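You operate a simulated robot arm through the tools that you are given. There is no shell and no other tool.

The job below is to be done with a simulated robot arm. You get a single attempt, and the scene is never put back.

JOB
Take the prop out, wind the plate upright and latch it.
Fine: the prop lies stowed; no hand or tool under the unpropped plate.
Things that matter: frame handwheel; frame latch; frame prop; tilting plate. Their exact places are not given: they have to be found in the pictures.

It is judged by the outcome, as a careful person would: the job done as asked, and still so three seconds after it is handed in. It fails if anything else is knocked over, pushed out of place, dropped, spilled or broken.

ROBOT AND FRAMES
A 7-joint arm with a three-finger gripper on a trunk, on a base that drives. Base frame: it is fixed to the floor where the robot stands at the start and does not move with it; the origin is under the middle of the robot, x ahead of it, y to its left, z up. Readings come in mm, rad, newtons and seconds.
With the tool pointing down near the work surface it reaches from about 480 to 920 mm from the robot's upright axis, wherever it stands. Its first joint turns from -2.897 to 2.897 rad. Places, roughly: frame handwheel [700, 0, 600]; frame latch [800, -200, 700]; frame prop [800, -300, 900]; tilting plate [1000, 400, 1300]. Payload 2.69 kg.
The TCP is the grasp point between the finger pads, 29 mm short of the fingertips. In the tool frame z runs along the fingers and y along their closing line. Largest opening 120 mm; the body of the gripper starts 78 mm behind the TCP.
Orientation is told as [roll, pitch, yaw] about the base's x, y, z axes, in that order, counted from this pose: with the fingers straight down and closing along the base's y, the tool's x points along the base's -x, its y along +y and its z along -z.

CONTROLS
- The arm moves only by the tool send_rows. Its argument "commands" is a list of rows, each a list of 6 numbers: the shift along the tool's x, y, z in units of 250 mm (1.0 is 250 mm), then the turn, a rotation vector about the tool's x, y, z in units of 120 degrees (1.0 is 120 degrees). In form: [[dx, dy, dz, ax, ay, az], ...]. A call has 1 to 20 rows; each row is the pose to reach, as a shift and turn from the pose commanded when the call began, along the tool's axes at that moment. "jaw" is the gripper command, from -1 (shut) to 1 (fully open), values between in proportion, set as the call begins (left out, the last holds). A call with a number of a shift or a turn outside -1 to 1 is refused whole. Rows are played at 5 a second. More than 50 mm and 0.15 rad between two rows, or a gripper value outside its range, and nothing of the call is played. A pose out of reach is approached as far as the arm can. The call stops where the force on the tool passes 70 N (or 10 N more than at its start, if that is more) or the arm is blocked; 0.2 s more then pass. The fingers move at their own pace and stop on an object; they squeeze with about 44 N. The grip force told is the motor's: it shows also when the fingers shut on nothing. Time passes only in rows, and 0.2 s behind the last, so rows that repeat a pose let the fingers close. It gives the time, the measured TCP pose, the force on the tool (base axes), the opening and the grip force at its end, in the units of the frame above (readings bear some noise), with the torque about the TCP (base axes, N m) and any sound that the robot's microphone picked up.
- Cameras (640 x 400 px; columns grow to the right, rows downward): "scene" is now at [248.1, 10.9, 1329.9]; the picture's right is [0.14, -0.99, 0.00], its down [-0.68, -0.09, -0.73] and it looks along [0.72, 0.10, -0.69] (base axes); focal length 214 px, centre (320, 200). "wrist" rides on the gripper at [63, 0, -104] in the tool frame; the picture's right is [0.00, 1.00, 0.00], its down [-0.83, 0.00, -0.56] and it looks along [-0.56, 0.00, 0.83] (tool axes); focal length 275 px, centre (320, 200).
- capture(camera): a new picture of that camera. The clock stands still meanwhile.
- raise_lower(by): slides the trunk up (or, below 0, down) by that many mm; the arm and the scene camera ride with it, the base frame stays. It gives what a move gives, with no picture.
- drive_base(legs): drives the robot by 1 to 6 legs, each [ahead, left, turn to the left] in mm, mm and rad, along the robot's own axes; the way and the turn of a leg run together, so that a leg with both is an arc; at most 1500 mm and 3.142 rad a leg. The arm and the cameras ride along, it lands a little off, and it stops where it bumps. It gives what a move gives.
- pan_tilt(pan, tilt): turns the head with the scene camera to pan (to the left, within 1.501 rad either way) and tilt (down, from -0.506 to 1.204), counted from straight ahead of the robot. It gives what a move gives.
- locate(camera, pixels): for up to 12 pixels [column, row] of the newest picture of that camera ("zoom" is the newest enlarged one), the place [x, y, z] in the base frame of the surface seen there, good to about 2 mm, but the place of the scene camera against the robot may be out by one fixed shift of up to 18 mm in any direction. The clock stands still meanwhile.
- enlarge(camera, box): a new picture of the part [left, top, right, bottom] of that camera's present view, enlarged. The clock stands still meanwhile.
- finish_job(): hands the job in; it is judged then, once.

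Leave the gripper open and the arm clear of the work at the hand-in unless told otherwise.

The tools are called after "Call:" by a JSON object that holds its "method" and its "body". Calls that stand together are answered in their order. send_rows: Moves the arm, as the interface text tells. Its arguments: {"type":"object","properties":{"commands":{"type":"array","items":{"type":"array","items":{"type":"number"}}},"jaw":{"type":"number"}},"required":["commands"]} The other tools are called the same way: raise_lower (by) slides the trunk up or down; drive_base (legs) drives the base; pan_tilt (pan, tilt) turns the head that bears the scene camera; capture (camera) takes a picture; locate (camera, pixels) gives the place of the surface under pixels of a picture; enlarge (camera, box) takes an enlarged picture of a part of a camera's view; finish_job () hands the job in.

At the start:

```text
time_s: 0.0
ee_pos: [487.4, -213.2, 1169.5]
tool_rot: [-0.001, 0.001, -0.001]
force: [1.0, -0.3, 0.3]
moment: [-0.02, 0.01, -0.02]
opening: 119.9
grip_force: 0.0
trunk travel left (down, up): [-588.0, 25.0]
robot x, y, heading: [-2.6, -2.7, 0.0]
head pan, tilt: [0.136, 0.756]
```

scene: 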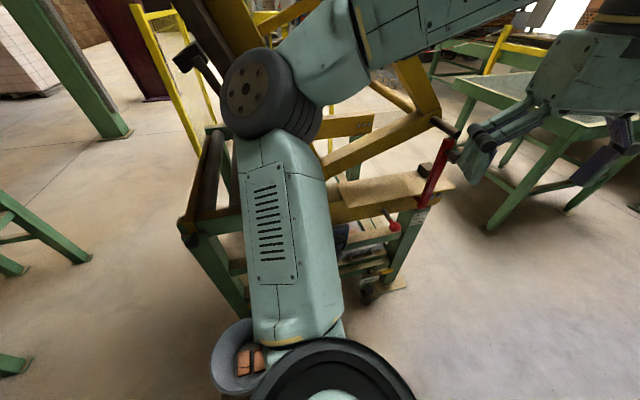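
wrist: 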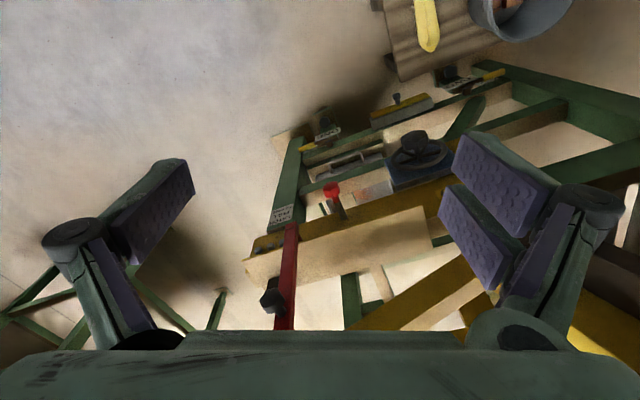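

I see a frame with yellow beams, a red prop with a black knob, a red-knobbed lever and a blue handwheel in the wrist view. I'll enlarge both views first.

Call:
{"method": "enlarge", "body": {"camera": "wrist", "box": [220, 60, 540, 340]}}

Call:
{"method": "enlarge", "body": {"camera": "scene", "box": [160, 0, 500, 310]}}

Call:
{"method": "locate", "body": {"camera": "wrist", "pixels": [[420, 145], [332, 188], [287, 240], [270, 300], [285, 320], [350, 240], [400, 110], [283, 213], [420, 180], [500, 75]]}}

Call:
{"method": "locate", "body": {"camera": "scene", "pixels": [[445, 145], [418, 200], [393, 227], [425, 168], [447, 128], [380, 195], [188, 55], [185, 235], [350, 125], [410, 90]]}}

```text
1.43 times, centred on (380, 200) of wrist
```

zoom: 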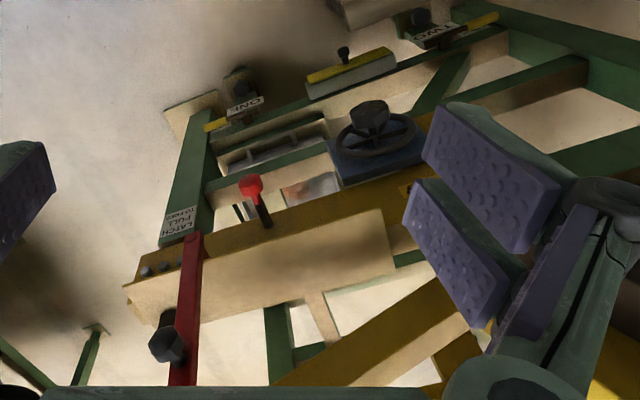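

```text
1.29 times, centred on (330, 155) of scene
```

zoom: 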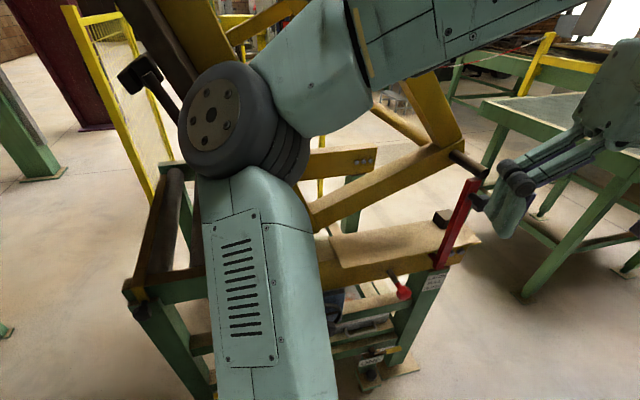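

```text
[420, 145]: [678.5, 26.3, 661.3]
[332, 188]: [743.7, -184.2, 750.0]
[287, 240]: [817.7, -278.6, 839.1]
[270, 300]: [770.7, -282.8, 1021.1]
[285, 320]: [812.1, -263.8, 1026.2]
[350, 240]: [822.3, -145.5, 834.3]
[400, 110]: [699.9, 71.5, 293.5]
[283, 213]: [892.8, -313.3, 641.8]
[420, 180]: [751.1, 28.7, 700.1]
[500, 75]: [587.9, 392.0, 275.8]
```

```text
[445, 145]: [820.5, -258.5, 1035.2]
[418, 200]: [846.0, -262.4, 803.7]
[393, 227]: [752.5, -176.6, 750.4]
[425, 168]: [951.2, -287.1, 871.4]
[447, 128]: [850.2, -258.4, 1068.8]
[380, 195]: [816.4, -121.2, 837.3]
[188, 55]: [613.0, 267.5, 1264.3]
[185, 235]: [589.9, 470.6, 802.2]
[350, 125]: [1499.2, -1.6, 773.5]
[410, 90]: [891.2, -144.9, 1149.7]
```

The arm hides much of the scene. I'll first shift the TCP about 350 mm to the right (base -y), high above everything, to clear the scene camera's view.

Call:
{"method": "send_rows", "body": {"commands": [[0, -0.19, 0, 0, 0, 0], [0, -0.38, 0, 0, 0, 0], [0, -0.57, 0, 0, 0, 0], [0, -0.76, 0, 0, 0, 0], [0.1, -0.92, 0, 0, 0, 0], [0.25, -1.0, 0, 0, 0, 0], [0.4, -1.0, 0, 0, 0, 0]]}}

Call:
{"method": "capture", "body": {"camera": "scene"}}

Call:
{"method": "capture", "body": {"camera": "wrist"}}

```text
time_s: 1.6
ee_pos: [387.1, -461.9, 1157.0]
tool_rot: [-0.004, 0.002, -0.001]
force: [0.7, -0.5, -0.1]
moment: [0.0, -0.04, 0.03]
opening: 120.1
grip_force: 0.0
out of reach, approached as far as the arm can: row 3, 4, 5, 6, 7
trunk travel left (down, up): [-588.0, 25.0]
robot x, y, heading: [1.3, 1.5, 0.0]
head pan, tilt: [0.136, 0.756]
```

```text
taken
```

scene: 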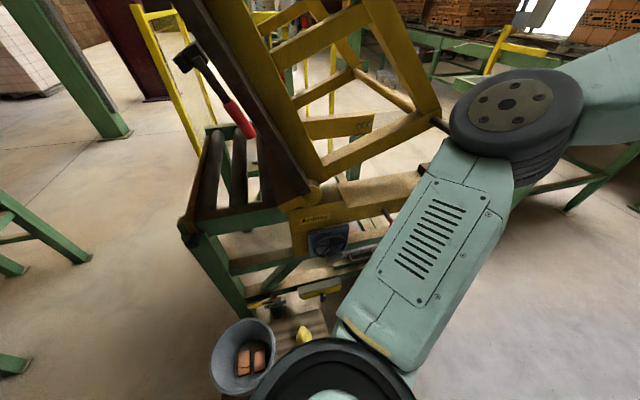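

```text
taken
```

wrist: 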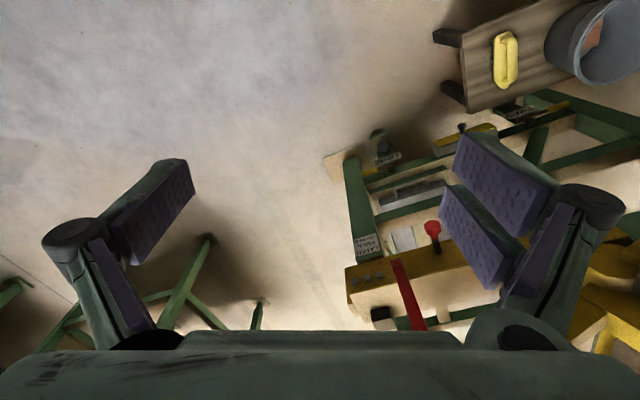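

Now the left portion of the frame can be seen. I'll enlarge it.

Call:
{"method": "enlarge", "body": {"camera": "scene", "box": [160, 0, 460, 190]}}

Call:
{"method": "enlarge", "body": {"camera": "scene", "box": [200, 150, 440, 300]}}

Call:
{"method": "enlarge", "body": {"camera": "wrist", "box": [300, 80, 560, 340]}}

Call:
{"method": "locate", "body": {"camera": "scene", "pixels": [[188, 55], [240, 120], [300, 190], [215, 30], [250, 60], [365, 10], [400, 60], [433, 115], [325, 175], [345, 125], [328, 240], [290, 150]]}}

```text
2.11 times, centred on (310, 95) of scene
```

zoom: 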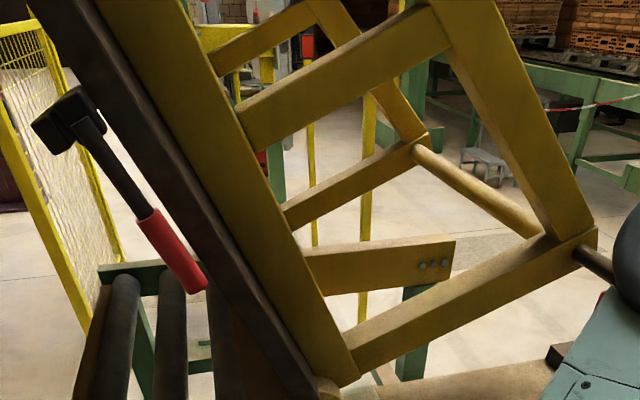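

```text
2.67 times, centred on (320, 225) of scene
```

zoom: 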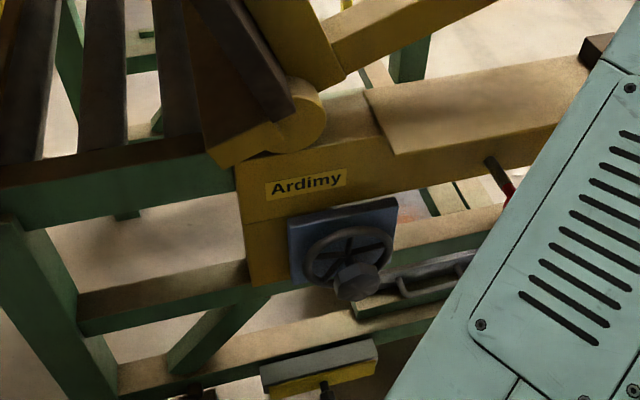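

```text
1.54 times, centred on (430, 210) of wrist
```

zoom: 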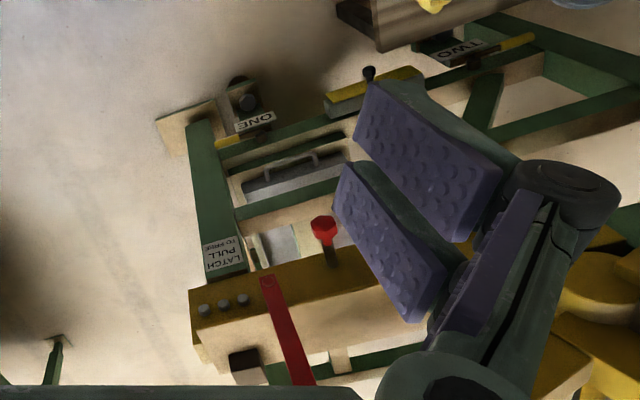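

```text
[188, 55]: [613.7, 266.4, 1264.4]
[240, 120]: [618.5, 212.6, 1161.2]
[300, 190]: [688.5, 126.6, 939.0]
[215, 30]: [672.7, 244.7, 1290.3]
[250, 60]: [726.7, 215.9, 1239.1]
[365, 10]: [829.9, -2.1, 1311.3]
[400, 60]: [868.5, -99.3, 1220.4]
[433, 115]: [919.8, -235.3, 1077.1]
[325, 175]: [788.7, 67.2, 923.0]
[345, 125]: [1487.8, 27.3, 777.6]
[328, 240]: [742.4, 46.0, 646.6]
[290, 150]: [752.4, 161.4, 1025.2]
```

I'd like to back up for a complete view; first I look around the sides with the head.

Call:
{"method": "pan_tilt", "body": {"pan": 1.5, "tilt": 0.7}}

Call:
{"method": "capture", "body": {"camera": "scene"}}

Call:
{"method": "pan_tilt", "body": {"pan": -1.5, "tilt": 0.7}}

Call:
{"method": "capture", "body": {"camera": "scene"}}

```text
time_s: 3.1
ee_pos: [389.9, -462.2, 1156.3]
tool_rot: [-0.002, 0.002, 0.0]
force: [0.1, 0.1, -0.8]
moment: [0.02, -0.01, -0.02]
opening: 120.0
grip_force: 0.0
trunk travel left (down, up): [-588.0, 25.0]
robot x, y, heading: [-0.3, 1.3, -0.0]
head pan, tilt: [1.499, 0.7]
```

```text
taken
```

scene: 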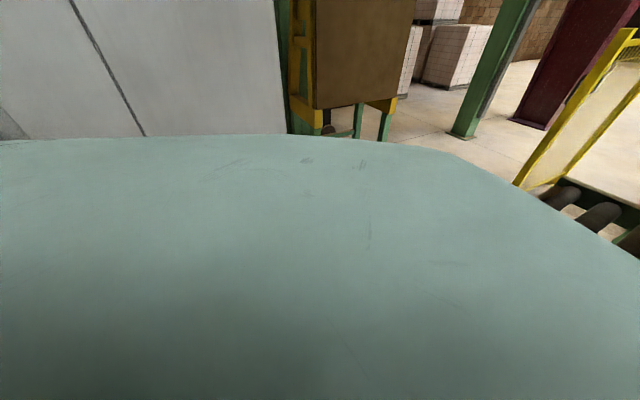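

```text
time_s: 5.7
ee_pos: [388.9, -461.1, 1155.0]
tool_rot: [-0.005, 0.002, 0.001]
force: [-0.8, -0.7, 0.0]
moment: [0.0, -0.02, 0.01]
opening: 120.1
grip_force: 0.0
trunk travel left (down, up): [-588.0, 25.0]
robot x, y, heading: [-1.3, 0.8, 0.002]
head pan, tilt: [-1.499, 0.7]
```

```text
taken
```

scene: 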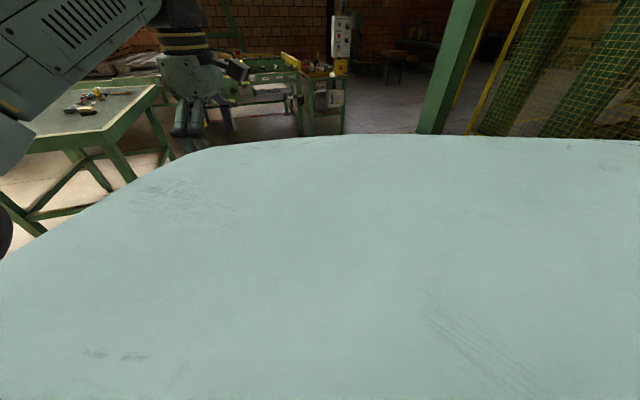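

Sides seem clear-ish but I won't drive back blindly. I turn the head ahead and bring the wrist camera to face the frame, tilted forward about 35°.

Call:
{"method": "pan_tilt", "body": {"pan": -0.2, "tilt": 0.7}}

Call:
{"method": "send_rows", "body": {"commands": [[-0.02, 0.12, 0.09, 0, -0.04, 0], [-0.04, 0.24, 0.18, 0, -0.08, 0], [-0.06, 0.36, 0.27, 0, -0.12, 0], [-0.08, 0.48, 0.36, 0, -0.16, 0], [-0.1, 0.6, 0.45, 0, -0.2, 0], [-0.12, 0.72, 0.54, 0, -0.24, 0], [-0.14, 0.84, 0.62, 0, -0.28, 0], [-0.14, 0.84, 0.62, 0, -0.28, 0]]}}

Call:
{"method": "capture", "body": {"camera": "wrist"}}

Call:
{"method": "capture", "body": {"camera": "scene"}}

```text
time_s: 7.2
ee_pos: [390.4, -462.3, 1154.9]
tool_rot: [-0.004, 0.002, 0.0]
force: [0.3, 0.3, -0.7]
moment: [-0.01, 0.0, 0.02]
opening: 120.0
grip_force: 0.0
trunk travel left (down, up): [-588.0, 25.0]
robot x, y, heading: [-1.3, 2.2, -0.001]
head pan, tilt: [-0.201, 0.7]
```

```text
time_s: 9.0
ee_pos: [421.5, -250.5, 1003.9]
tool_rot: [0.001, -0.587, 0.001]
force: [0.4, 0.4, -0.3]
moment: [0.06, 0.0, 0.02]
opening: 120.2
grip_force: 0.1
trunk travel left (down, up): [-588.0, 25.0]
robot x, y, heading: [0.3, 2.3, -0.006]
head pan, tilt: [-0.201, 0.7]
```

```text
taken
```

wrist: 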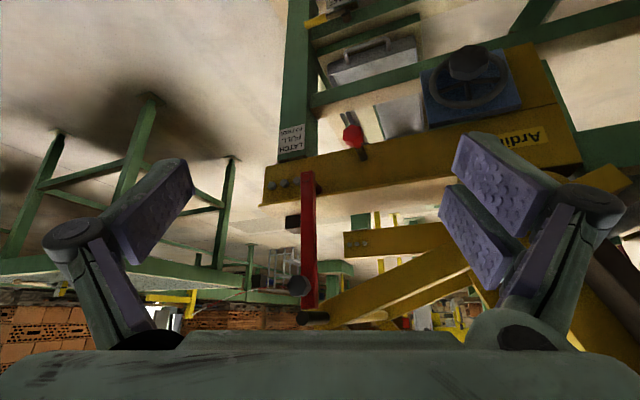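

```text
taken
```

scene: 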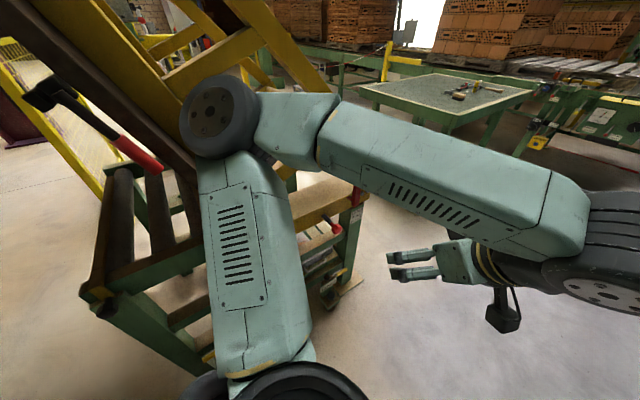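

The wrist image is upside-down but shows the prop, wheel and red knob well. I'll enlarge it.

Call:
{"method": "enlarge", "body": {"camera": "wrist", "box": [230, 100, 430, 340]}}

Call:
{"method": "enlarge", "body": {"camera": "wrist", "box": [260, 20, 560, 200]}}

Call:
{"method": "locate", "body": {"camera": "wrist", "pixels": [[308, 178], [308, 230], [309, 300], [299, 286], [312, 318], [293, 222], [352, 136], [366, 155], [375, 160], [470, 62], [440, 110], [295, 185]]}}

```text
1.67 times, centred on (330, 220) of wrist
```

zoom: 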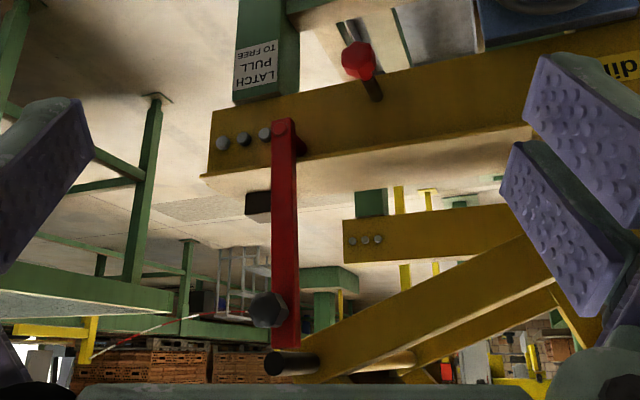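

```text
2.13 times, centred on (410, 110) of wrist
```

zoom: 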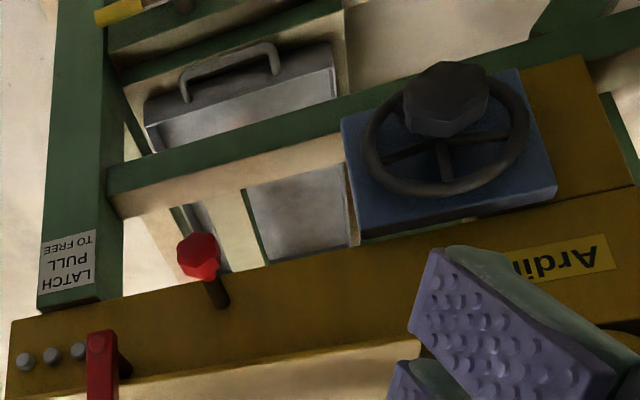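

```text
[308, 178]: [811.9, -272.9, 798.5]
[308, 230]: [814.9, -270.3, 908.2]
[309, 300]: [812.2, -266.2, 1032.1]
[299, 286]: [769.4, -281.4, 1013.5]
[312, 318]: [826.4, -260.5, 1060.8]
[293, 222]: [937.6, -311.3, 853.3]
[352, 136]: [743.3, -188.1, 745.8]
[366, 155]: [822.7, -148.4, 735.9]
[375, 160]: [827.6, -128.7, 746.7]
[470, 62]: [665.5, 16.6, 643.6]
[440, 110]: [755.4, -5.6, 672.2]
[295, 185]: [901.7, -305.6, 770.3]
```

The label reads "LATCH PULL TO FREE"; the prop seems hinged at its foot with a dark knob near its head. I'll measure the wheel, latch knob, and surroundings on the newest zoom.

Call:
{"method": "locate", "body": {"camera": "zoom", "pixels": [[367, 160], [527, 120], [450, 189], [447, 95], [442, 150], [410, 100], [485, 85], [200, 255], [218, 290], [360, 200], [540, 180], [250, 330]]}}

Call:
{"method": "enlarge", "body": {"camera": "wrist", "box": [400, 20, 560, 140]}}

```text
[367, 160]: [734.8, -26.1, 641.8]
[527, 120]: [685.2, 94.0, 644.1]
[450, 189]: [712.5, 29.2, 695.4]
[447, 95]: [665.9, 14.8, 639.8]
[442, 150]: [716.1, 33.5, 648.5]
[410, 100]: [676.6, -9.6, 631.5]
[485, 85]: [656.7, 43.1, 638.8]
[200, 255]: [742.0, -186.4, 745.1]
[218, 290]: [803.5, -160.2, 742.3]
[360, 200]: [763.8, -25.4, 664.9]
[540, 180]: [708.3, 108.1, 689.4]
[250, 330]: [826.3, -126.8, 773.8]
```

```text
3.33 times, centred on (480, 80) of wrist
```

zoom: 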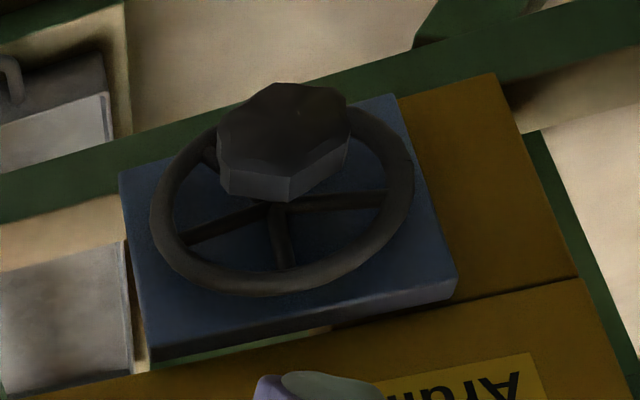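

Measurements show the frame is yawed: its beam runs along (0.385,-0.923), so the front normal is about 22.6° off my x axis. The wheel has a big central octagonal knob at about (666,15,640). I'll check the elbow's clearance and floor/table positions around.

Call:
{"method": "locate", "body": {"camera": "scene", "pixels": [[215, 115], [240, 85], [185, 130], [270, 330], [35, 100], [145, 155], [100, 295], [310, 350], [380, 125], [450, 140], [500, 110], [570, 230]]}}

Call:
{"method": "enlarge", "body": {"camera": "scene", "box": [290, 150, 450, 270]}}

```text
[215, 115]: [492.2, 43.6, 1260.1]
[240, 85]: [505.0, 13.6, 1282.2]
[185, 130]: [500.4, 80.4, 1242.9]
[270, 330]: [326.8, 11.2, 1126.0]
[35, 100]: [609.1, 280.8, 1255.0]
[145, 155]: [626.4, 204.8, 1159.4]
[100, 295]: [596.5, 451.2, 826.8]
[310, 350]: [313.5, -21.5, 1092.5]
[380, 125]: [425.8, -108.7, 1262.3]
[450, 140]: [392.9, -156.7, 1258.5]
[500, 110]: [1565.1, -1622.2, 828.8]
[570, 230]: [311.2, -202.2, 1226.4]
```

```text
3.33 times, centred on (370, 210) of scene
```

zoom: 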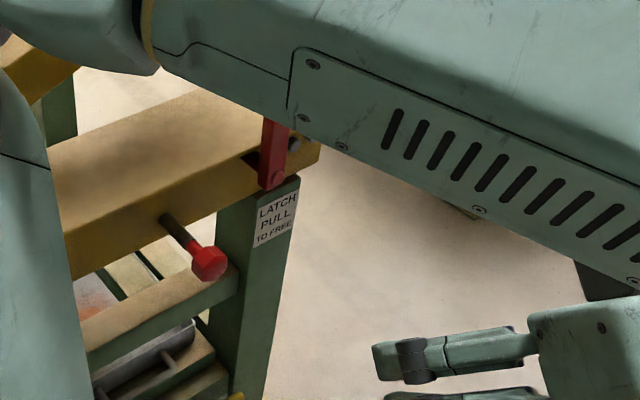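

The elbow is ~150 mm away from the hanging mallet; the table is far. I'll look at the floor ahead and right for obstacles before driving.

Call:
{"method": "pan_tilt", "body": {"pan": 0.3, "tilt": 1.1}}

Call:
{"method": "capture", "body": {"camera": "scene"}}

Call:
{"method": "pan_tilt", "body": {"pan": -0.9, "tilt": 1.0}}

Call:
{"method": "capture", "body": {"camera": "scene"}}

```text
time_s: 9.9
ee_pos: [420.6, -252.1, 1003.5]
tool_rot: [0.001, -0.586, 0.001]
force: [0.6, -0.7, -0.6]
moment: [-0.01, 0.0, -0.02]
opening: 119.8
grip_force: 0.0
trunk travel left (down, up): [-588.0, 25.0]
robot x, y, heading: [0.4, -0.8, -0.004]
head pan, tilt: [0.3, 1.1]
```

```text
taken
```

scene: 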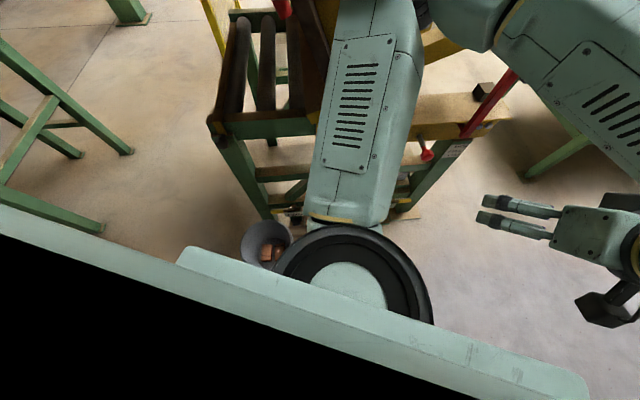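

```text
time_s: 11.3
ee_pos: [421.6, -251.2, 1002.7]
tool_rot: [0.0, -0.587, -0.001]
force: [0.6, 0.6, -0.3]
moment: [-0.01, 0.01, 0.0]
opening: 119.8
grip_force: 0.1
trunk travel left (down, up): [-588.0, 25.0]
robot x, y, heading: [0.5, 0.6, -0.0]
head pan, tilt: [-0.901, 1.0]
```

```text
taken
```

scene: 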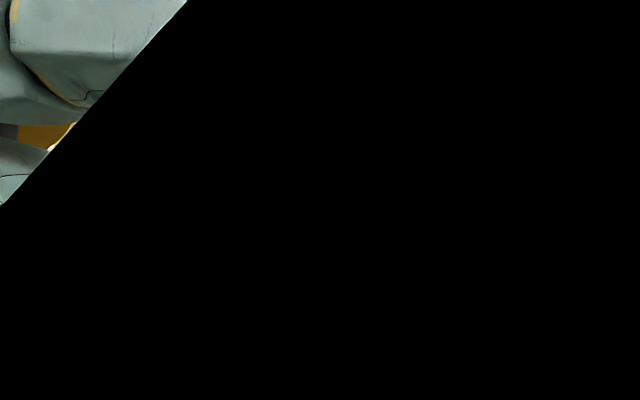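

The second view is inside the robot. I go back to the useful view and measure the bucket and floor clutter.

Call:
{"method": "pan_tilt", "body": {"pan": 0.3, "tilt": 1.0}}

Call:
{"method": "capture", "body": {"camera": "scene"}}

Call:
{"method": "locate", "body": {"camera": "scene", "pixels": [[268, 250], [250, 240], [90, 235], [125, 150], [600, 330], [60, 250], [500, 240], [530, 180], [400, 370], [260, 300]]}}

```text
time_s: 12.7
ee_pos: [422.0, -250.9, 1003.4]
tool_rot: [-0.001, -0.588, -0.001]
force: [0.0, 0.5, 0.2]
moment: [0.01, 0.01, 0.01]
opening: 119.8
grip_force: 0.1
trunk travel left (down, up): [-588.0, 25.0]
robot x, y, heading: [-0.4, -0.1, 0.003]
head pan, tilt: [0.3, 1.0]
```

```text
taken
```

scene: 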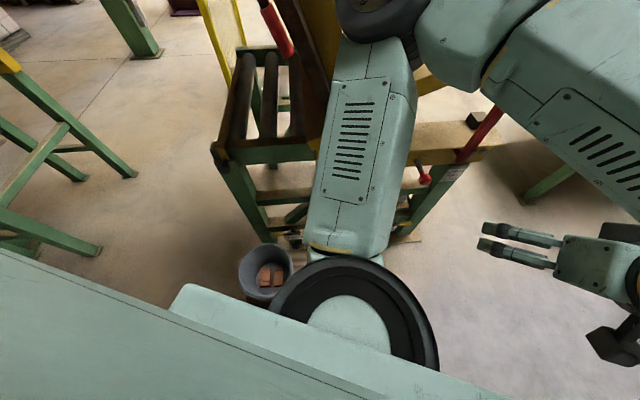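

```text
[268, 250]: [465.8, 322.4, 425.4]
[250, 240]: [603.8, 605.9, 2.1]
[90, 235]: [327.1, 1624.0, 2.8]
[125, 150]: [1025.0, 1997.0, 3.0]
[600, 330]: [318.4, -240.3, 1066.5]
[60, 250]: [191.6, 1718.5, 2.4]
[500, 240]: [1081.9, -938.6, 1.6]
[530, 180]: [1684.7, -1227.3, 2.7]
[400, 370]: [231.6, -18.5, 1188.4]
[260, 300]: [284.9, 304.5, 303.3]
```

A bench with the bucket stands front-left of me (rim at (466,322,425)), so I should move right before turning. To make sure the floor on my right is free, I'll look there with the wrist camera: first un-tilt.

Call:
{"method": "send_rows", "body": {"commands": [[0, 0, 0, 0, 0.07, 0], [0, 0, 0, 0, 0.14, 0], [0, 0, 0, 0, 0.21, 0], [0, 0, 0, 0, 0.28, 0]]}}

Call:
{"method": "send_rows", "body": {"commands": [[0.04, -0.1, -0.05, 0, 0, 0.07], [0.08, -0.2, -0.1, 0, 0, 0.14], [0.12, -0.3, -0.15, 0, 0, 0.21], [0.16, -0.4, -0.2, 0, 0, 0.28], [0.2, -0.5, -0.25, 0, 0, 0.35], [0.24, -0.6, -0.3, 0, 0, 0.42], [0.28, -0.7, -0.35, 0, 0, 0.49], [0.3, -0.75, -0.4, 0, 0, 0.56], [0.3, -0.75, -0.4, 0, 0, 0.63], [0.3, -0.75, -0.4, 0, 0, 0.7]]}}

Call:
{"method": "capture", "body": {"camera": "wrist"}}

```text
time_s: 13.7
ee_pos: [424.1, -250.5, 1002.0]
tool_rot: [-0.001, 0.002, 0.001]
force: [0.5, -0.4, 0.3]
moment: [-0.02, -0.01, -0.01]
opening: 120.2
grip_force: 0.0
trunk travel left (down, up): [-588.0, 25.0]
robot x, y, heading: [-2.3, 0.9, 0.002]
head pan, tilt: [0.3, 1.0]
```

```text
time_s: 15.9
ee_pos: [348.2, -438.5, 1101.9]
tool_rot: [0.0, 0.0, -1.467]
force: [0.1, 0.1, 0.4]
moment: [-0.01, 0.0, -0.01]
opening: 119.8
grip_force: 0.0
trunk travel left (down, up): [-588.0, 25.0]
robot x, y, heading: [-0.3, 2.4, -0.001]
head pan, tilt: [0.3, 1.0]
```

```text
taken
```

wrist: 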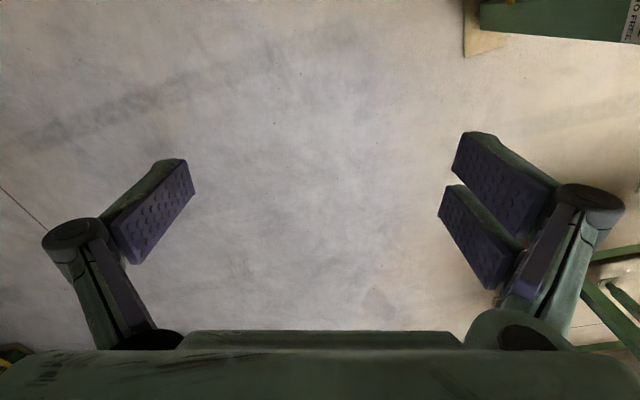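

The floor on the right is clear. I drive 361 mm right and 43 mm ahead, then turn 0.394 rad left to face the frame squarely.

Call:
{"method": "drive_base", "body": {"legs": [[0, -361, 0], [43, 0, 0], [0, 0, 0.394]]}}

Call:
{"method": "pan_tilt", "body": {"pan": 0.0, "tilt": 0.75}}

Call:
{"method": "capture", "body": {"camera": "scene"}}

Call:
{"method": "capture", "body": {"camera": "wrist"}}

```text
time_s: 21.0
ee_pos: [518.7, -653.4, 1102.7]
tool_rot: [0.0, 0.0, -1.107]
force: [0.7, -0.1, 0.3]
moment: [-0.01, 0.0, 0.06]
opening: 120.1
grip_force: 0.0
trunk travel left (down, up): [-588.0, 25.0]
robot x, y, heading: [34.9, -365.3, 0.363]
head pan, tilt: [0.3, 1.0]
```

```text
time_s: 21.8
ee_pos: [518.6, -653.7, 1103.6]
tool_rot: [0.002, 0.002, -1.108]
force: [0.1, 0.4, 0.9]
moment: [-0.01, 0.03, -0.03]
opening: 120.0
grip_force: 0.1
trunk travel left (down, up): [-588.0, 25.0]
robot x, y, heading: [40.8, -367.0, 0.362]
head pan, tilt: [0.0, 0.75]
```

```text
taken
```

scene: 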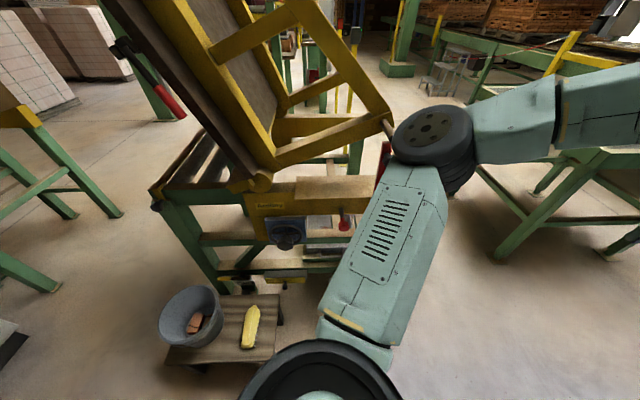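

```text
taken
```

wrist: 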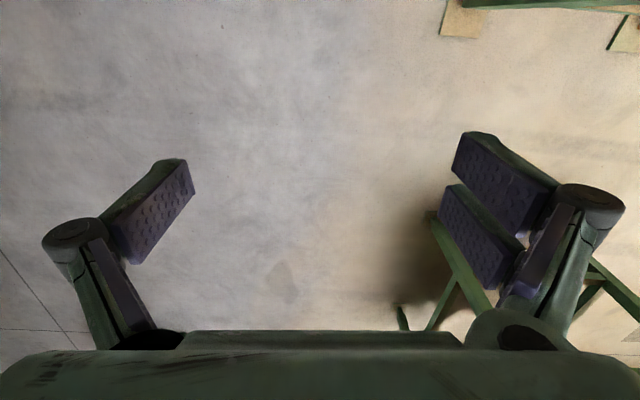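

I'm at about (41,-367), heading 0.36. Now I turn the gripper back towards the frame (yaw ≈0.394) and move it to the left, still high and well back.

Call:
{"method": "send_rows", "body": {"commands": [[0.08, 0.046, 0, 0, 0, -0.065], [0.16, 0.092, 0, 0, 0, -0.13], [0.24, 0.138, 0, 0, 0, -0.195], [0.32, 0.184, 0, 0, 0, -0.26], [0.4, 0.23, 0, 0, 0, -0.325], [0.48, 0.276, 0, 0, 0, -0.39], [0.56, 0.322, 0, 0, 0, -0.455], [0.64, 0.368, 0, 0, 0, -0.52], [0.72, 0.414, 0, 0, 0, -0.585], [0.8, 0.46, 0, 0, 0, -0.65], [0.9, 0.512, 0, 0, 0, -0.716], [0.9, 0.512, 0, 0, 0, -0.716]]}}

Call:
{"method": "capture", "body": {"camera": "scene"}}

Call:
{"method": "capture", "body": {"camera": "wrist"}}

```text
time_s: 24.4
ee_pos: [530.4, -396.6, 1102.9]
tool_rot: [0.0, 0.0, 0.394]
force: [0.4, 0.2, -0.2]
moment: [-0.04, 0.02, 0.0]
opening: 120.3
grip_force: 0.1
trunk travel left (down, up): [-588.0, 25.0]
robot x, y, heading: [39.2, -368.1, 0.365]
head pan, tilt: [0.0, 0.75]
```

```text
taken
```

scene: 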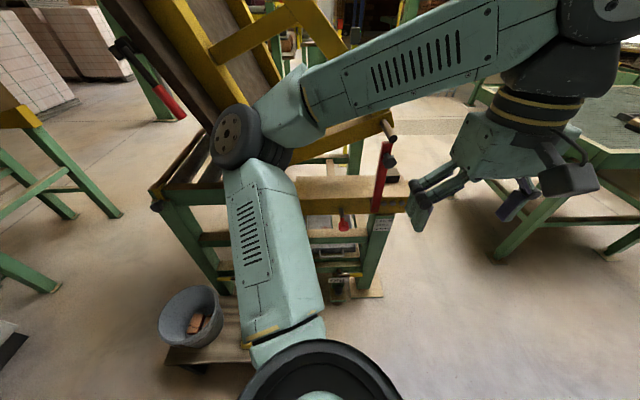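

```text
taken
```

wrist: 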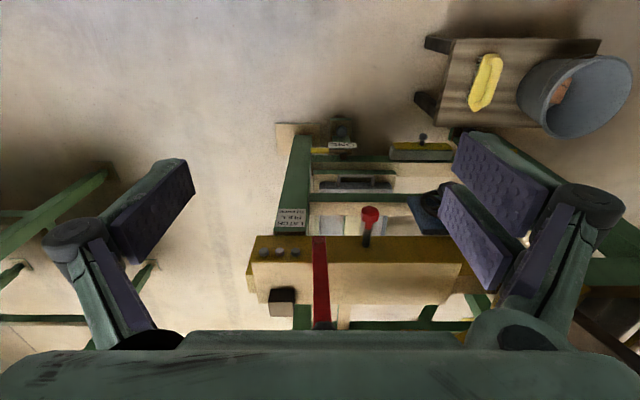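

The gripper is aligned with the frame. Now I tilt it forward 90° to horizontal, moving 150 mm forward and a bit lower, staying ~100 mm short of the prop knob.

Call:
{"method": "send_rows", "body": {"commands": [[-0.05, 0, 0, 0, -0.068, 0], [-0.1, 0, 0.02, 0, -0.136, 0], [-0.15, 0, 0.04, 0, -0.204, 0], [-0.2, 0, 0.06, 0, -0.272, 0], [-0.25, 0, 0.08, 0, -0.34, 0], [-0.3, 0, 0.1, 0, -0.408, 0], [-0.35, 0, 0.12, 0, -0.476, 0], [-0.4, 0, 0.14, 0, -0.544, 0], [-0.45, 0, 0.16, 0, -0.612, 0], [-0.5, 0, 0.18, 0, -0.68, 0], [-0.55, 0, 0.2, 0, -0.75, 0], [-0.55, 0, 0.2, 0, -0.75, 0]]}}

Call:
{"method": "capture", "body": {"camera": "wrist"}}

Call:
{"method": "capture", "body": {"camera": "scene"}}

```text
time_s: 27.0
ee_pos: [698.9, -338.7, 1063.2]
tool_rot: [0.045, -1.569, 0.344]
force: [0.0, -0.5, 0.1]
moment: [-0.01, 0.0, 0.02]
opening: 120.2
grip_force: 0.1
out of reach, approached as far as the arm can: row 9, 10, 11, 12
trunk travel left (down, up): [-588.0, 25.0]
robot x, y, heading: [36.8, -363.3, 0.365]
head pan, tilt: [0.0, 0.75]
```

```text
taken
```

wrist: 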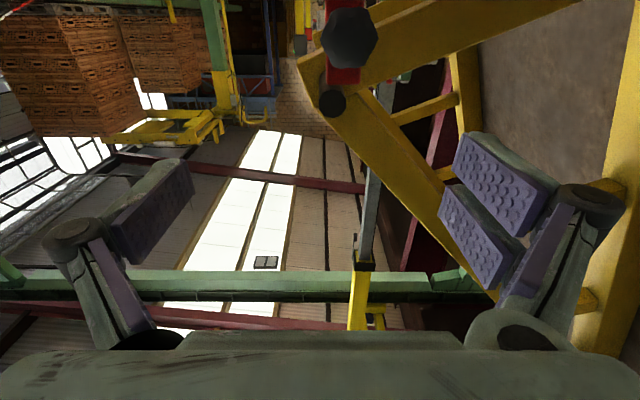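

```text
taken
```

scene: 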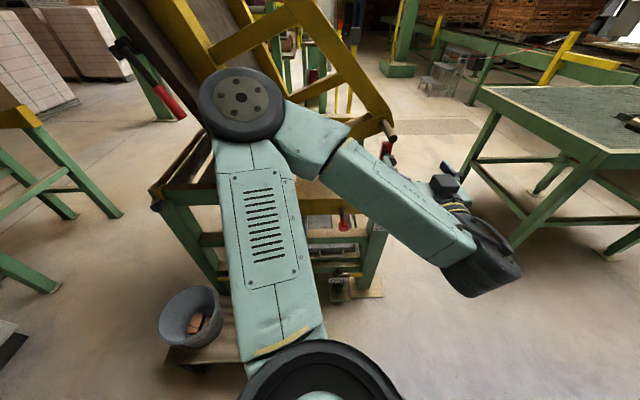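

The arm is too folded here (pose out of reach), so I'll need to back up the base ~140 mm; the strip behind was clear in the earlier downward wrist view. First I measure the knob, pin and prop head in this view.

Call:
{"method": "locate", "body": {"camera": "wrist", "pixels": [[348, 38], [325, 38], [372, 38], [333, 102], [345, 75], [350, 5], [310, 70], [365, 120], [430, 30]]}}

Call:
{"method": "enlarge", "body": {"camera": "wrist", "box": [260, 0, 460, 130]}}

Call:
{"method": "drive_base", "body": {"legs": [[-140, 0, 0.03]]}}

```text
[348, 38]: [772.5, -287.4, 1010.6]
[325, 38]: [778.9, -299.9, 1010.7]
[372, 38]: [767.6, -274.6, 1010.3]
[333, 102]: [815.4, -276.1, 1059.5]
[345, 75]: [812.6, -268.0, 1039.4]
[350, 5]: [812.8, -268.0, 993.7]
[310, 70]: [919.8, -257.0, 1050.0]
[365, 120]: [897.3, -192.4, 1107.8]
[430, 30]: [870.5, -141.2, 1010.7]
```

```text
3.08 times, centred on (360, 65) of wrist
```

zoom: 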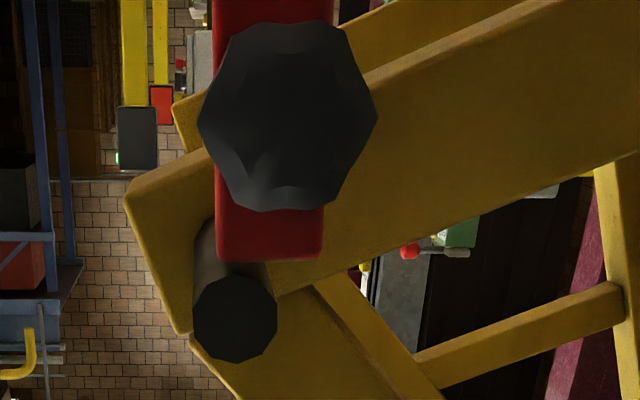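

```text
time_s: 28.3
ee_pos: [569.6, -368.3, 1063.9]
tool_rot: [-0.074, -1.567, 0.496]
force: [-0.2, -0.4, -0.7]
moment: [-0.02, 0.03, 0.04]
opening: 119.9
grip_force: 0.0
trunk travel left (down, up): [-588.0, 25.0]
robot x, y, heading: [-90.5, -416.3, 0.39]
head pan, tilt: [0.0, 0.75]
```

Backed up. Knob face centre is at (772,-287,1011), the plate's pin at (815,-276,1059) sits on the prop head. I move the gripper forward 100 mm and 50 mm down to see where the pose settles.

Call:
{"method": "send_rows", "body": {"commands": [[0.07, 0, 0.13, 0, 0, 0], [0.14, 0, 0.26, 0, 0, 0], [0.2, 0, 0.4, 0, 0, 0], [0.2, 0, 0.4, 0, 0, 0]]}}

Call:
{"method": "capture", "body": {"camera": "scene"}}

Call:
{"method": "capture", "body": {"camera": "wrist"}}

```text
time_s: 29.3
ee_pos: [661.5, -327.3, 1009.7]
tool_rot: [-0.094, -1.566, 0.515]
force: [0.3, 0.2, 0.3]
moment: [0.02, 0.0, 0.04]
opening: 120.1
grip_force: 0.0
trunk travel left (down, up): [-588.0, 25.0]
robot x, y, heading: [-93.6, -418.8, 0.395]
head pan, tilt: [0.0, 0.75]
```

```text
taken
```

scene: 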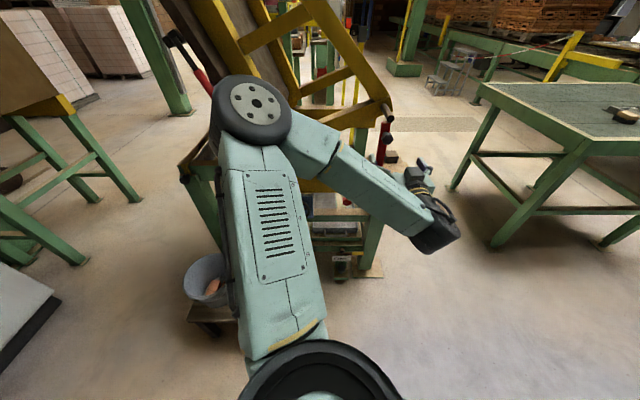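

```text
taken
```

wrist: 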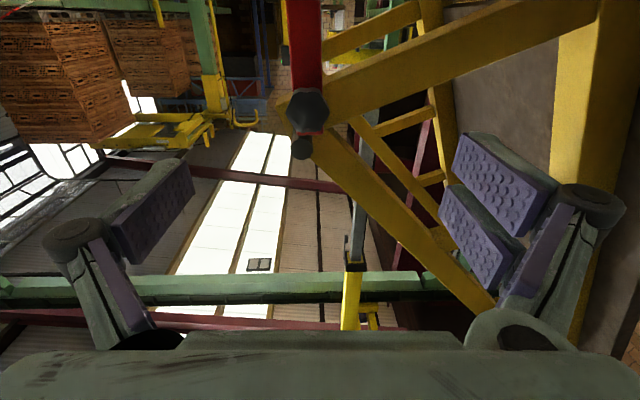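

Reachable now. The camera hangs beneath the gripper looking up; I'll try rolling the tool 180° about its axis so it looks down on the work instead.

Call:
{"method": "send_rows", "body": {"commands": [[0, 0, 0, 0, 0, 0.07], [0, 0, 0, 0, 0, 0.14], [0, 0, 0, 0, 0, 0.21], [0, 0, 0, 0, 0, 0.28], [0, 0, 0, 0, 0, 0.35], [0, 0, 0, 0, 0, 0.42], [0, 0, 0, 0, 0, 0.49], [0, 0, 0, 0, 0, 0.56], [0, 0, 0, 0, 0, 0.63], [0, 0, 0, 0, 0, 0.7], [0, 0, 0, 0, 0, 0.75]]}}

Call:
{"method": "capture", "body": {"camera": "wrist"}}

```text
time_s: 31.7
ee_pos: [662.8, -327.9, 1012.8]
tool_rot: [1.567, 0.002, -1.151]
force: [-1.2, -0.4, -0.1]
moment: [0.02, 0.02, -0.01]
opening: 120.0
grip_force: 0.1
trunk travel left (down, up): [-588.0, 25.0]
robot x, y, heading: [-89.2, -413.4, 0.389]
head pan, tilt: [0.0, 0.75]
```

```text
taken
```

wrist: 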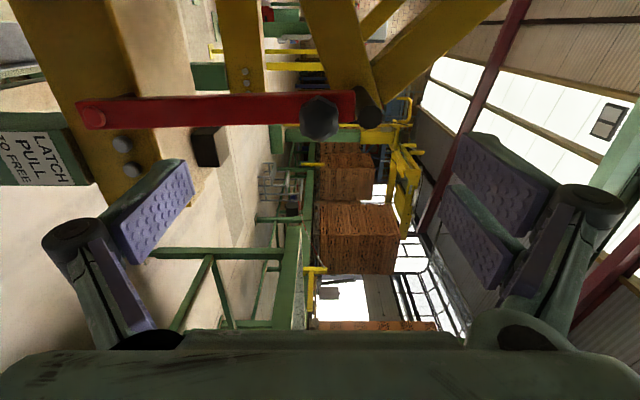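

That works. Another 90°.

Call:
{"method": "send_rows", "body": {"commands": [[0, 0, 0, 0, 0, 0.07], [0, 0, 0, 0, 0, 0.14], [0, 0, 0, 0, 0, 0.21], [0, 0, 0, 0, 0, 0.28], [0, 0, 0, 0, 0, 0.35], [0, 0, 0, 0, 0, 0.42], [0, 0, 0, 0, 0, 0.49], [0, 0, 0, 0, 0, 0.56], [0, 0, 0, 0, 0, 0.63], [0, 0, 0, 0, 0, 0.7], [0, 0, 0, 0, 0, 0.75]]}}

Call:
{"method": "capture", "body": {"camera": "wrist"}}

```text
time_s: 34.1
ee_pos: [483.4, -400.9, 843.8]
tool_rot: [0.641, 1.416, -2.029]
force: [-0.1, 0.5, 0.3]
moment: [0.0, -0.03, -0.08]
opening: 120.0
grip_force: 0.1
out of reach, approached as far as the arm can: row 4, 5, 6, 7, 8, 9, 10, 11
trunk travel left (down, up): [-588.0, 25.0]
robot x, y, heading: [-86.5, -414.7, 0.389]
head pan, tilt: [0.0, 0.75]
```

```text
taken
```

wrist: 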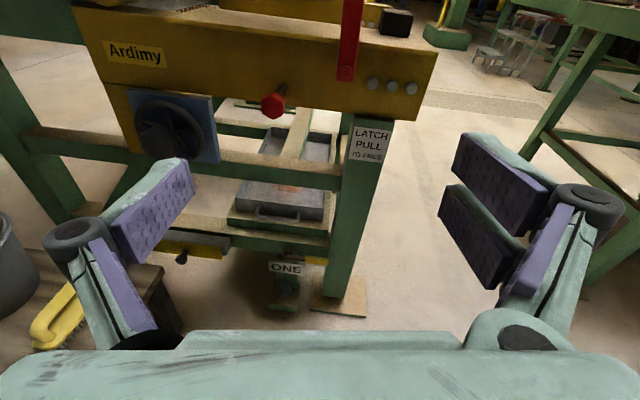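

The arm shifted to a lower, retracted pose, but this view is upright and very informative. I'll enlarge and measure.

Call:
{"method": "enlarge", "body": {"camera": "wrist", "box": [60, 0, 440, 230]}}

Call:
{"method": "locate", "body": {"camera": "wrist", "pixels": [[346, 72], [352, 40], [272, 105], [285, 92], [373, 83], [410, 88], [395, 22], [168, 135], [300, 50], [160, 110], [430, 60], [340, 105]]}}

Call:
{"method": "capture", "body": {"camera": "scene"}}

```text
1.68 times, centred on (250, 115) of wrist
```

zoom: 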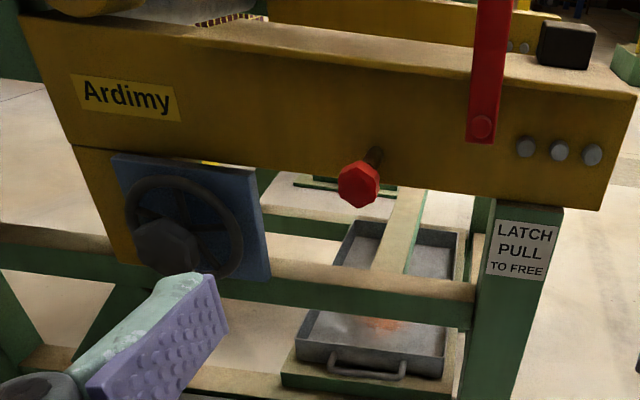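

```text
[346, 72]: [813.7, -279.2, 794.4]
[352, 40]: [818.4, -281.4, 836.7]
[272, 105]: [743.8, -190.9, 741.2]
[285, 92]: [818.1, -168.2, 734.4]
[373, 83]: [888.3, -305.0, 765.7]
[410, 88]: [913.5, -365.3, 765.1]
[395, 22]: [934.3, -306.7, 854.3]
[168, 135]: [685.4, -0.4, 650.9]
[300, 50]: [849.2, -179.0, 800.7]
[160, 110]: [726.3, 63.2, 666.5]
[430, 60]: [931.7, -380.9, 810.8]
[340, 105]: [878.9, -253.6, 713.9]
```

```text
taken
```

scene: 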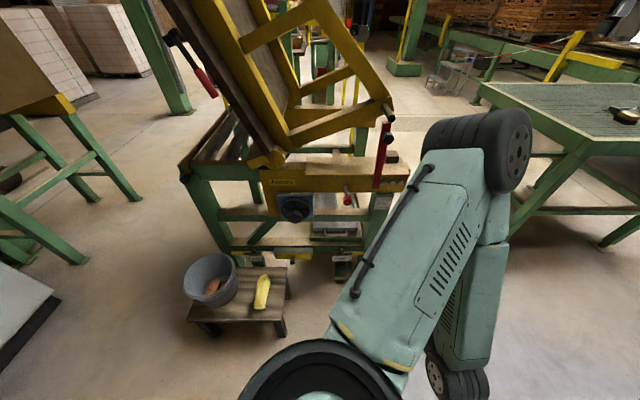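

The elbow has swung to the right, leaving the scene camera a fine view of the frame. I enlarge it.

Call:
{"method": "enlarge", "body": {"camera": "scene", "box": [160, 0, 430, 270]}}

Call:
{"method": "enlarge", "body": {"camera": "scene", "box": [320, 80, 420, 220]}}

Call:
{"method": "locate", "body": {"camera": "scene", "pixels": [[391, 155], [383, 175], [385, 130], [390, 115], [347, 198], [295, 208], [275, 155], [180, 20], [320, 160], [360, 160], [385, 100], [300, 120]]}}

```text
1.48 times, centred on (295, 135) of scene
```

zoom: 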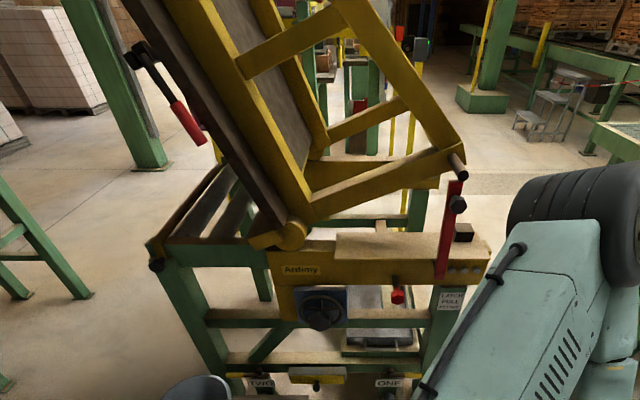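

```text
2.86 times, centred on (370, 150) of scene
```

zoom: 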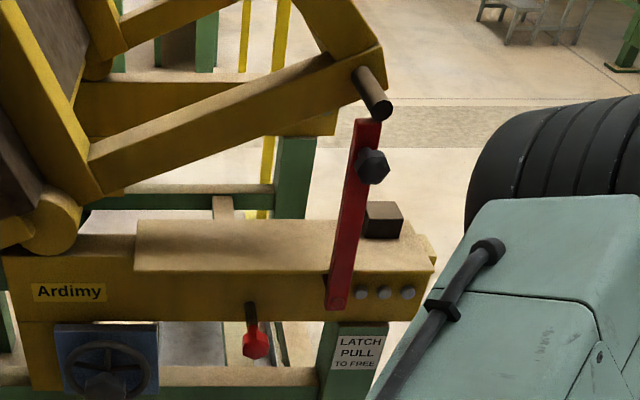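

```text
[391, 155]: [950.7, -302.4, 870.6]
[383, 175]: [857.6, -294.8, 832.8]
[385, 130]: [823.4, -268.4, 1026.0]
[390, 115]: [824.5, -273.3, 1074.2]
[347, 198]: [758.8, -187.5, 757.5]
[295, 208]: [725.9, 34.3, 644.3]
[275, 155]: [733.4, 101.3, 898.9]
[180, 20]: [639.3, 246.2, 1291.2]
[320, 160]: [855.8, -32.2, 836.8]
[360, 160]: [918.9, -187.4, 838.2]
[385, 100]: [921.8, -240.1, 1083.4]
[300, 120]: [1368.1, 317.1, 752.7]
```

Now it's clear: the truss foot will come down on the black stop block at the beam's right end when upright; the prop (hinged at its foot) holds the pin up. The new arm posture (elbow right, camera on top) is good. I move to a standoff 110 mm in front of the prop knob, with the tool square to the frame.

Call:
{"method": "send_rows", "body": {"commands": [[0.094, 0.019, 0.089, -0.0045, 0.0072, 0.0058], [0.188, 0.038, 0.178, -0.009, 0.0143, 0.0115], [0.281, 0.058, 0.267, -0.0135, 0.0215, 0.0173], [0.375, 0.077, 0.356, -0.018, 0.0287, 0.023], [0.469, 0.096, 0.444, -0.0225, 0.0358, 0.0288], [0.563, 0.115, 0.533, -0.027, 0.043, 0.0346], [0.656, 0.135, 0.622, -0.0315, 0.05, 0.0403], [0.75, 0.154, 0.711, -0.036, 0.0573, 0.0461], [0.75, 0.154, 0.711, -0.036, 0.0573, 0.0461]]}}

Call:
{"method": "capture", "body": {"camera": "wrist"}}

Call:
{"method": "capture", "body": {"camera": "scene"}}

```text
time_s: 36.1
ee_pos: [478.3, -415.6, 843.8]
tool_rot: [0.605, 1.429, -2.077]
force: [-0.1, 0.7, -0.6]
moment: [0.0, -0.01, 0.02]
opening: 120.2
grip_force: 0.1
out of reach, approached as far as the arm can: row 1, 2, 3, 4, 5, 6, 7, 8, 9
trunk travel left (down, up): [-588.0, 25.0]
robot x, y, heading: [-87.1, -414.9, 0.394]
head pan, tilt: [0.0, 0.75]
```

```text
taken
```

wrist: 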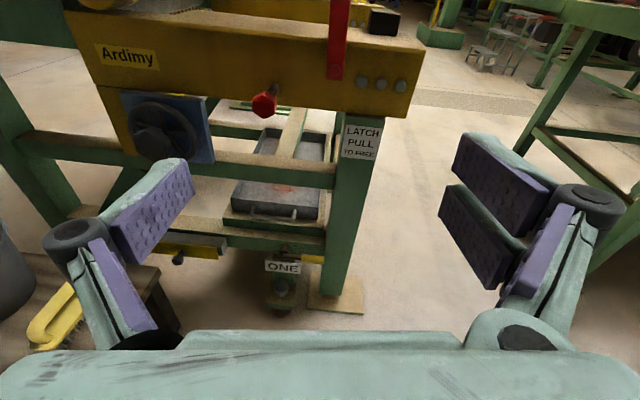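

```text
taken
```

scene: 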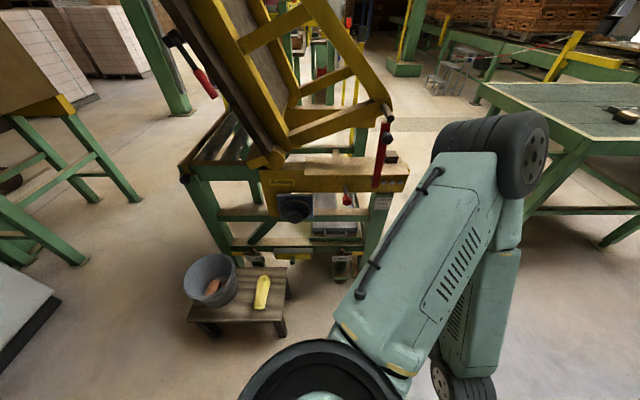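

This posture is at its limit for z≈1011 (it will suit the lower wheel and latch). I roll back 90° about the tool axis to regain the earlier posture for the prop.

Call:
{"method": "send_rows", "body": {"commands": [[0, 0, 0, 0, 0, -0.07], [0, 0, 0, 0, 0, -0.14], [0, 0, 0, 0, 0, -0.21], [0, 0, 0, 0, 0, -0.28], [0, 0, 0, 0, 0, -0.35], [0, 0, 0, 0, 0, -0.42], [0, 0, 0, 0, 0, -0.49], [0, 0, 0, 0, 0, -0.56], [0, 0, 0, 0, 0, -0.63], [0, 0, 0, 0, 0, -0.7], [0, 0, 0, 0, 0, -0.75]]}}

Call:
{"method": "capture", "body": {"camera": "scene"}}

```text
time_s: 38.5
ee_pos: [482.5, -426.4, 840.2]
tool_rot: [1.454, -0.082, -1.111]
force: [0.0, -1.2, -0.4]
moment: [0.02, -0.02, 0.0]
opening: 120.0
grip_force: 0.1
trunk travel left (down, up): [-588.0, 25.0]
robot x, y, heading: [-87.7, -414.1, 0.392]
head pan, tilt: [0.0, 0.75]
```

```text
taken
```

scene: 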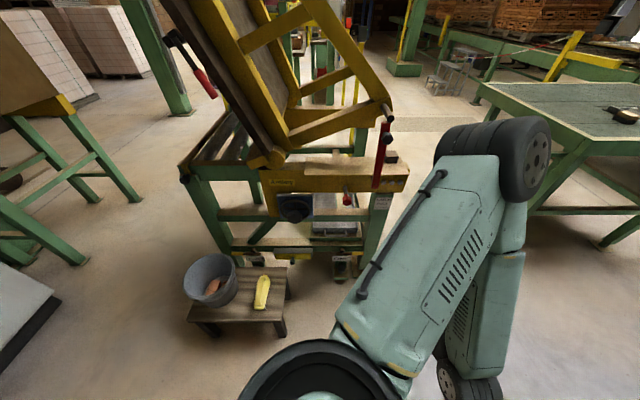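

That succeeded. Now with roll 90° (fingers closing vertically) I move to the 110 mm standoff before the prop knob.

Call:
{"method": "send_rows", "body": {"commands": [[-0.0056, 0.097, 0.0953, -0.0068, -0.0036, 0.0051], [-0.0112, 0.194, 0.1905, -0.0136, -0.0071, 0.0102], [-0.0169, 0.291, 0.286, -0.0203, -0.0107, 0.0153], [-0.0225, 0.388, 0.381, -0.0271, -0.0142, 0.0204], [-0.028, 0.485, 0.476, -0.0339, -0.0178, 0.0255], [-0.0338, 0.582, 0.572, -0.0407, -0.0213, 0.0306], [-0.039, 0.679, 0.667, -0.0474, -0.0249, 0.0357], [-0.045, 0.776, 0.762, -0.0542, -0.0284, 0.0408], [-0.045, 0.776, 0.762, -0.0542, -0.0284, 0.0408]]}}

Call:
{"method": "capture", "body": {"camera": "wrist"}}

Call:
{"method": "capture", "body": {"camera": "scene"}}

```text
time_s: 40.5
ee_pos: [671.8, -331.4, 1012.3]
tool_rot: [1.569, 0.0, -1.174]
force: [0.8, 0.7, -0.3]
moment: [0.01, -0.03, 0.02]
opening: 120.0
grip_force: 0.1
out of reach, approached as far as the arm can: row 1, 2, 3, 4
trunk travel left (down, up): [-588.0, 25.0]
robot x, y, heading: [-86.6, -417.7, 0.391]
head pan, tilt: [0.0, 0.75]
```

```text
taken
```

wrist: 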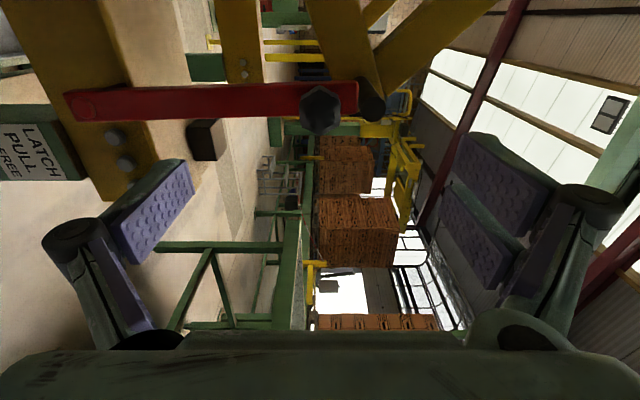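

```text
taken
```

scene: 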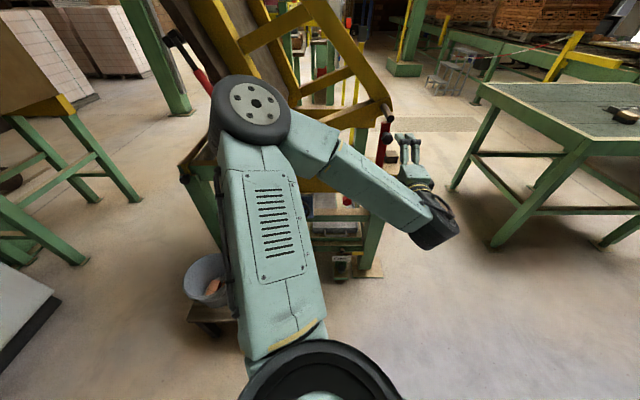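

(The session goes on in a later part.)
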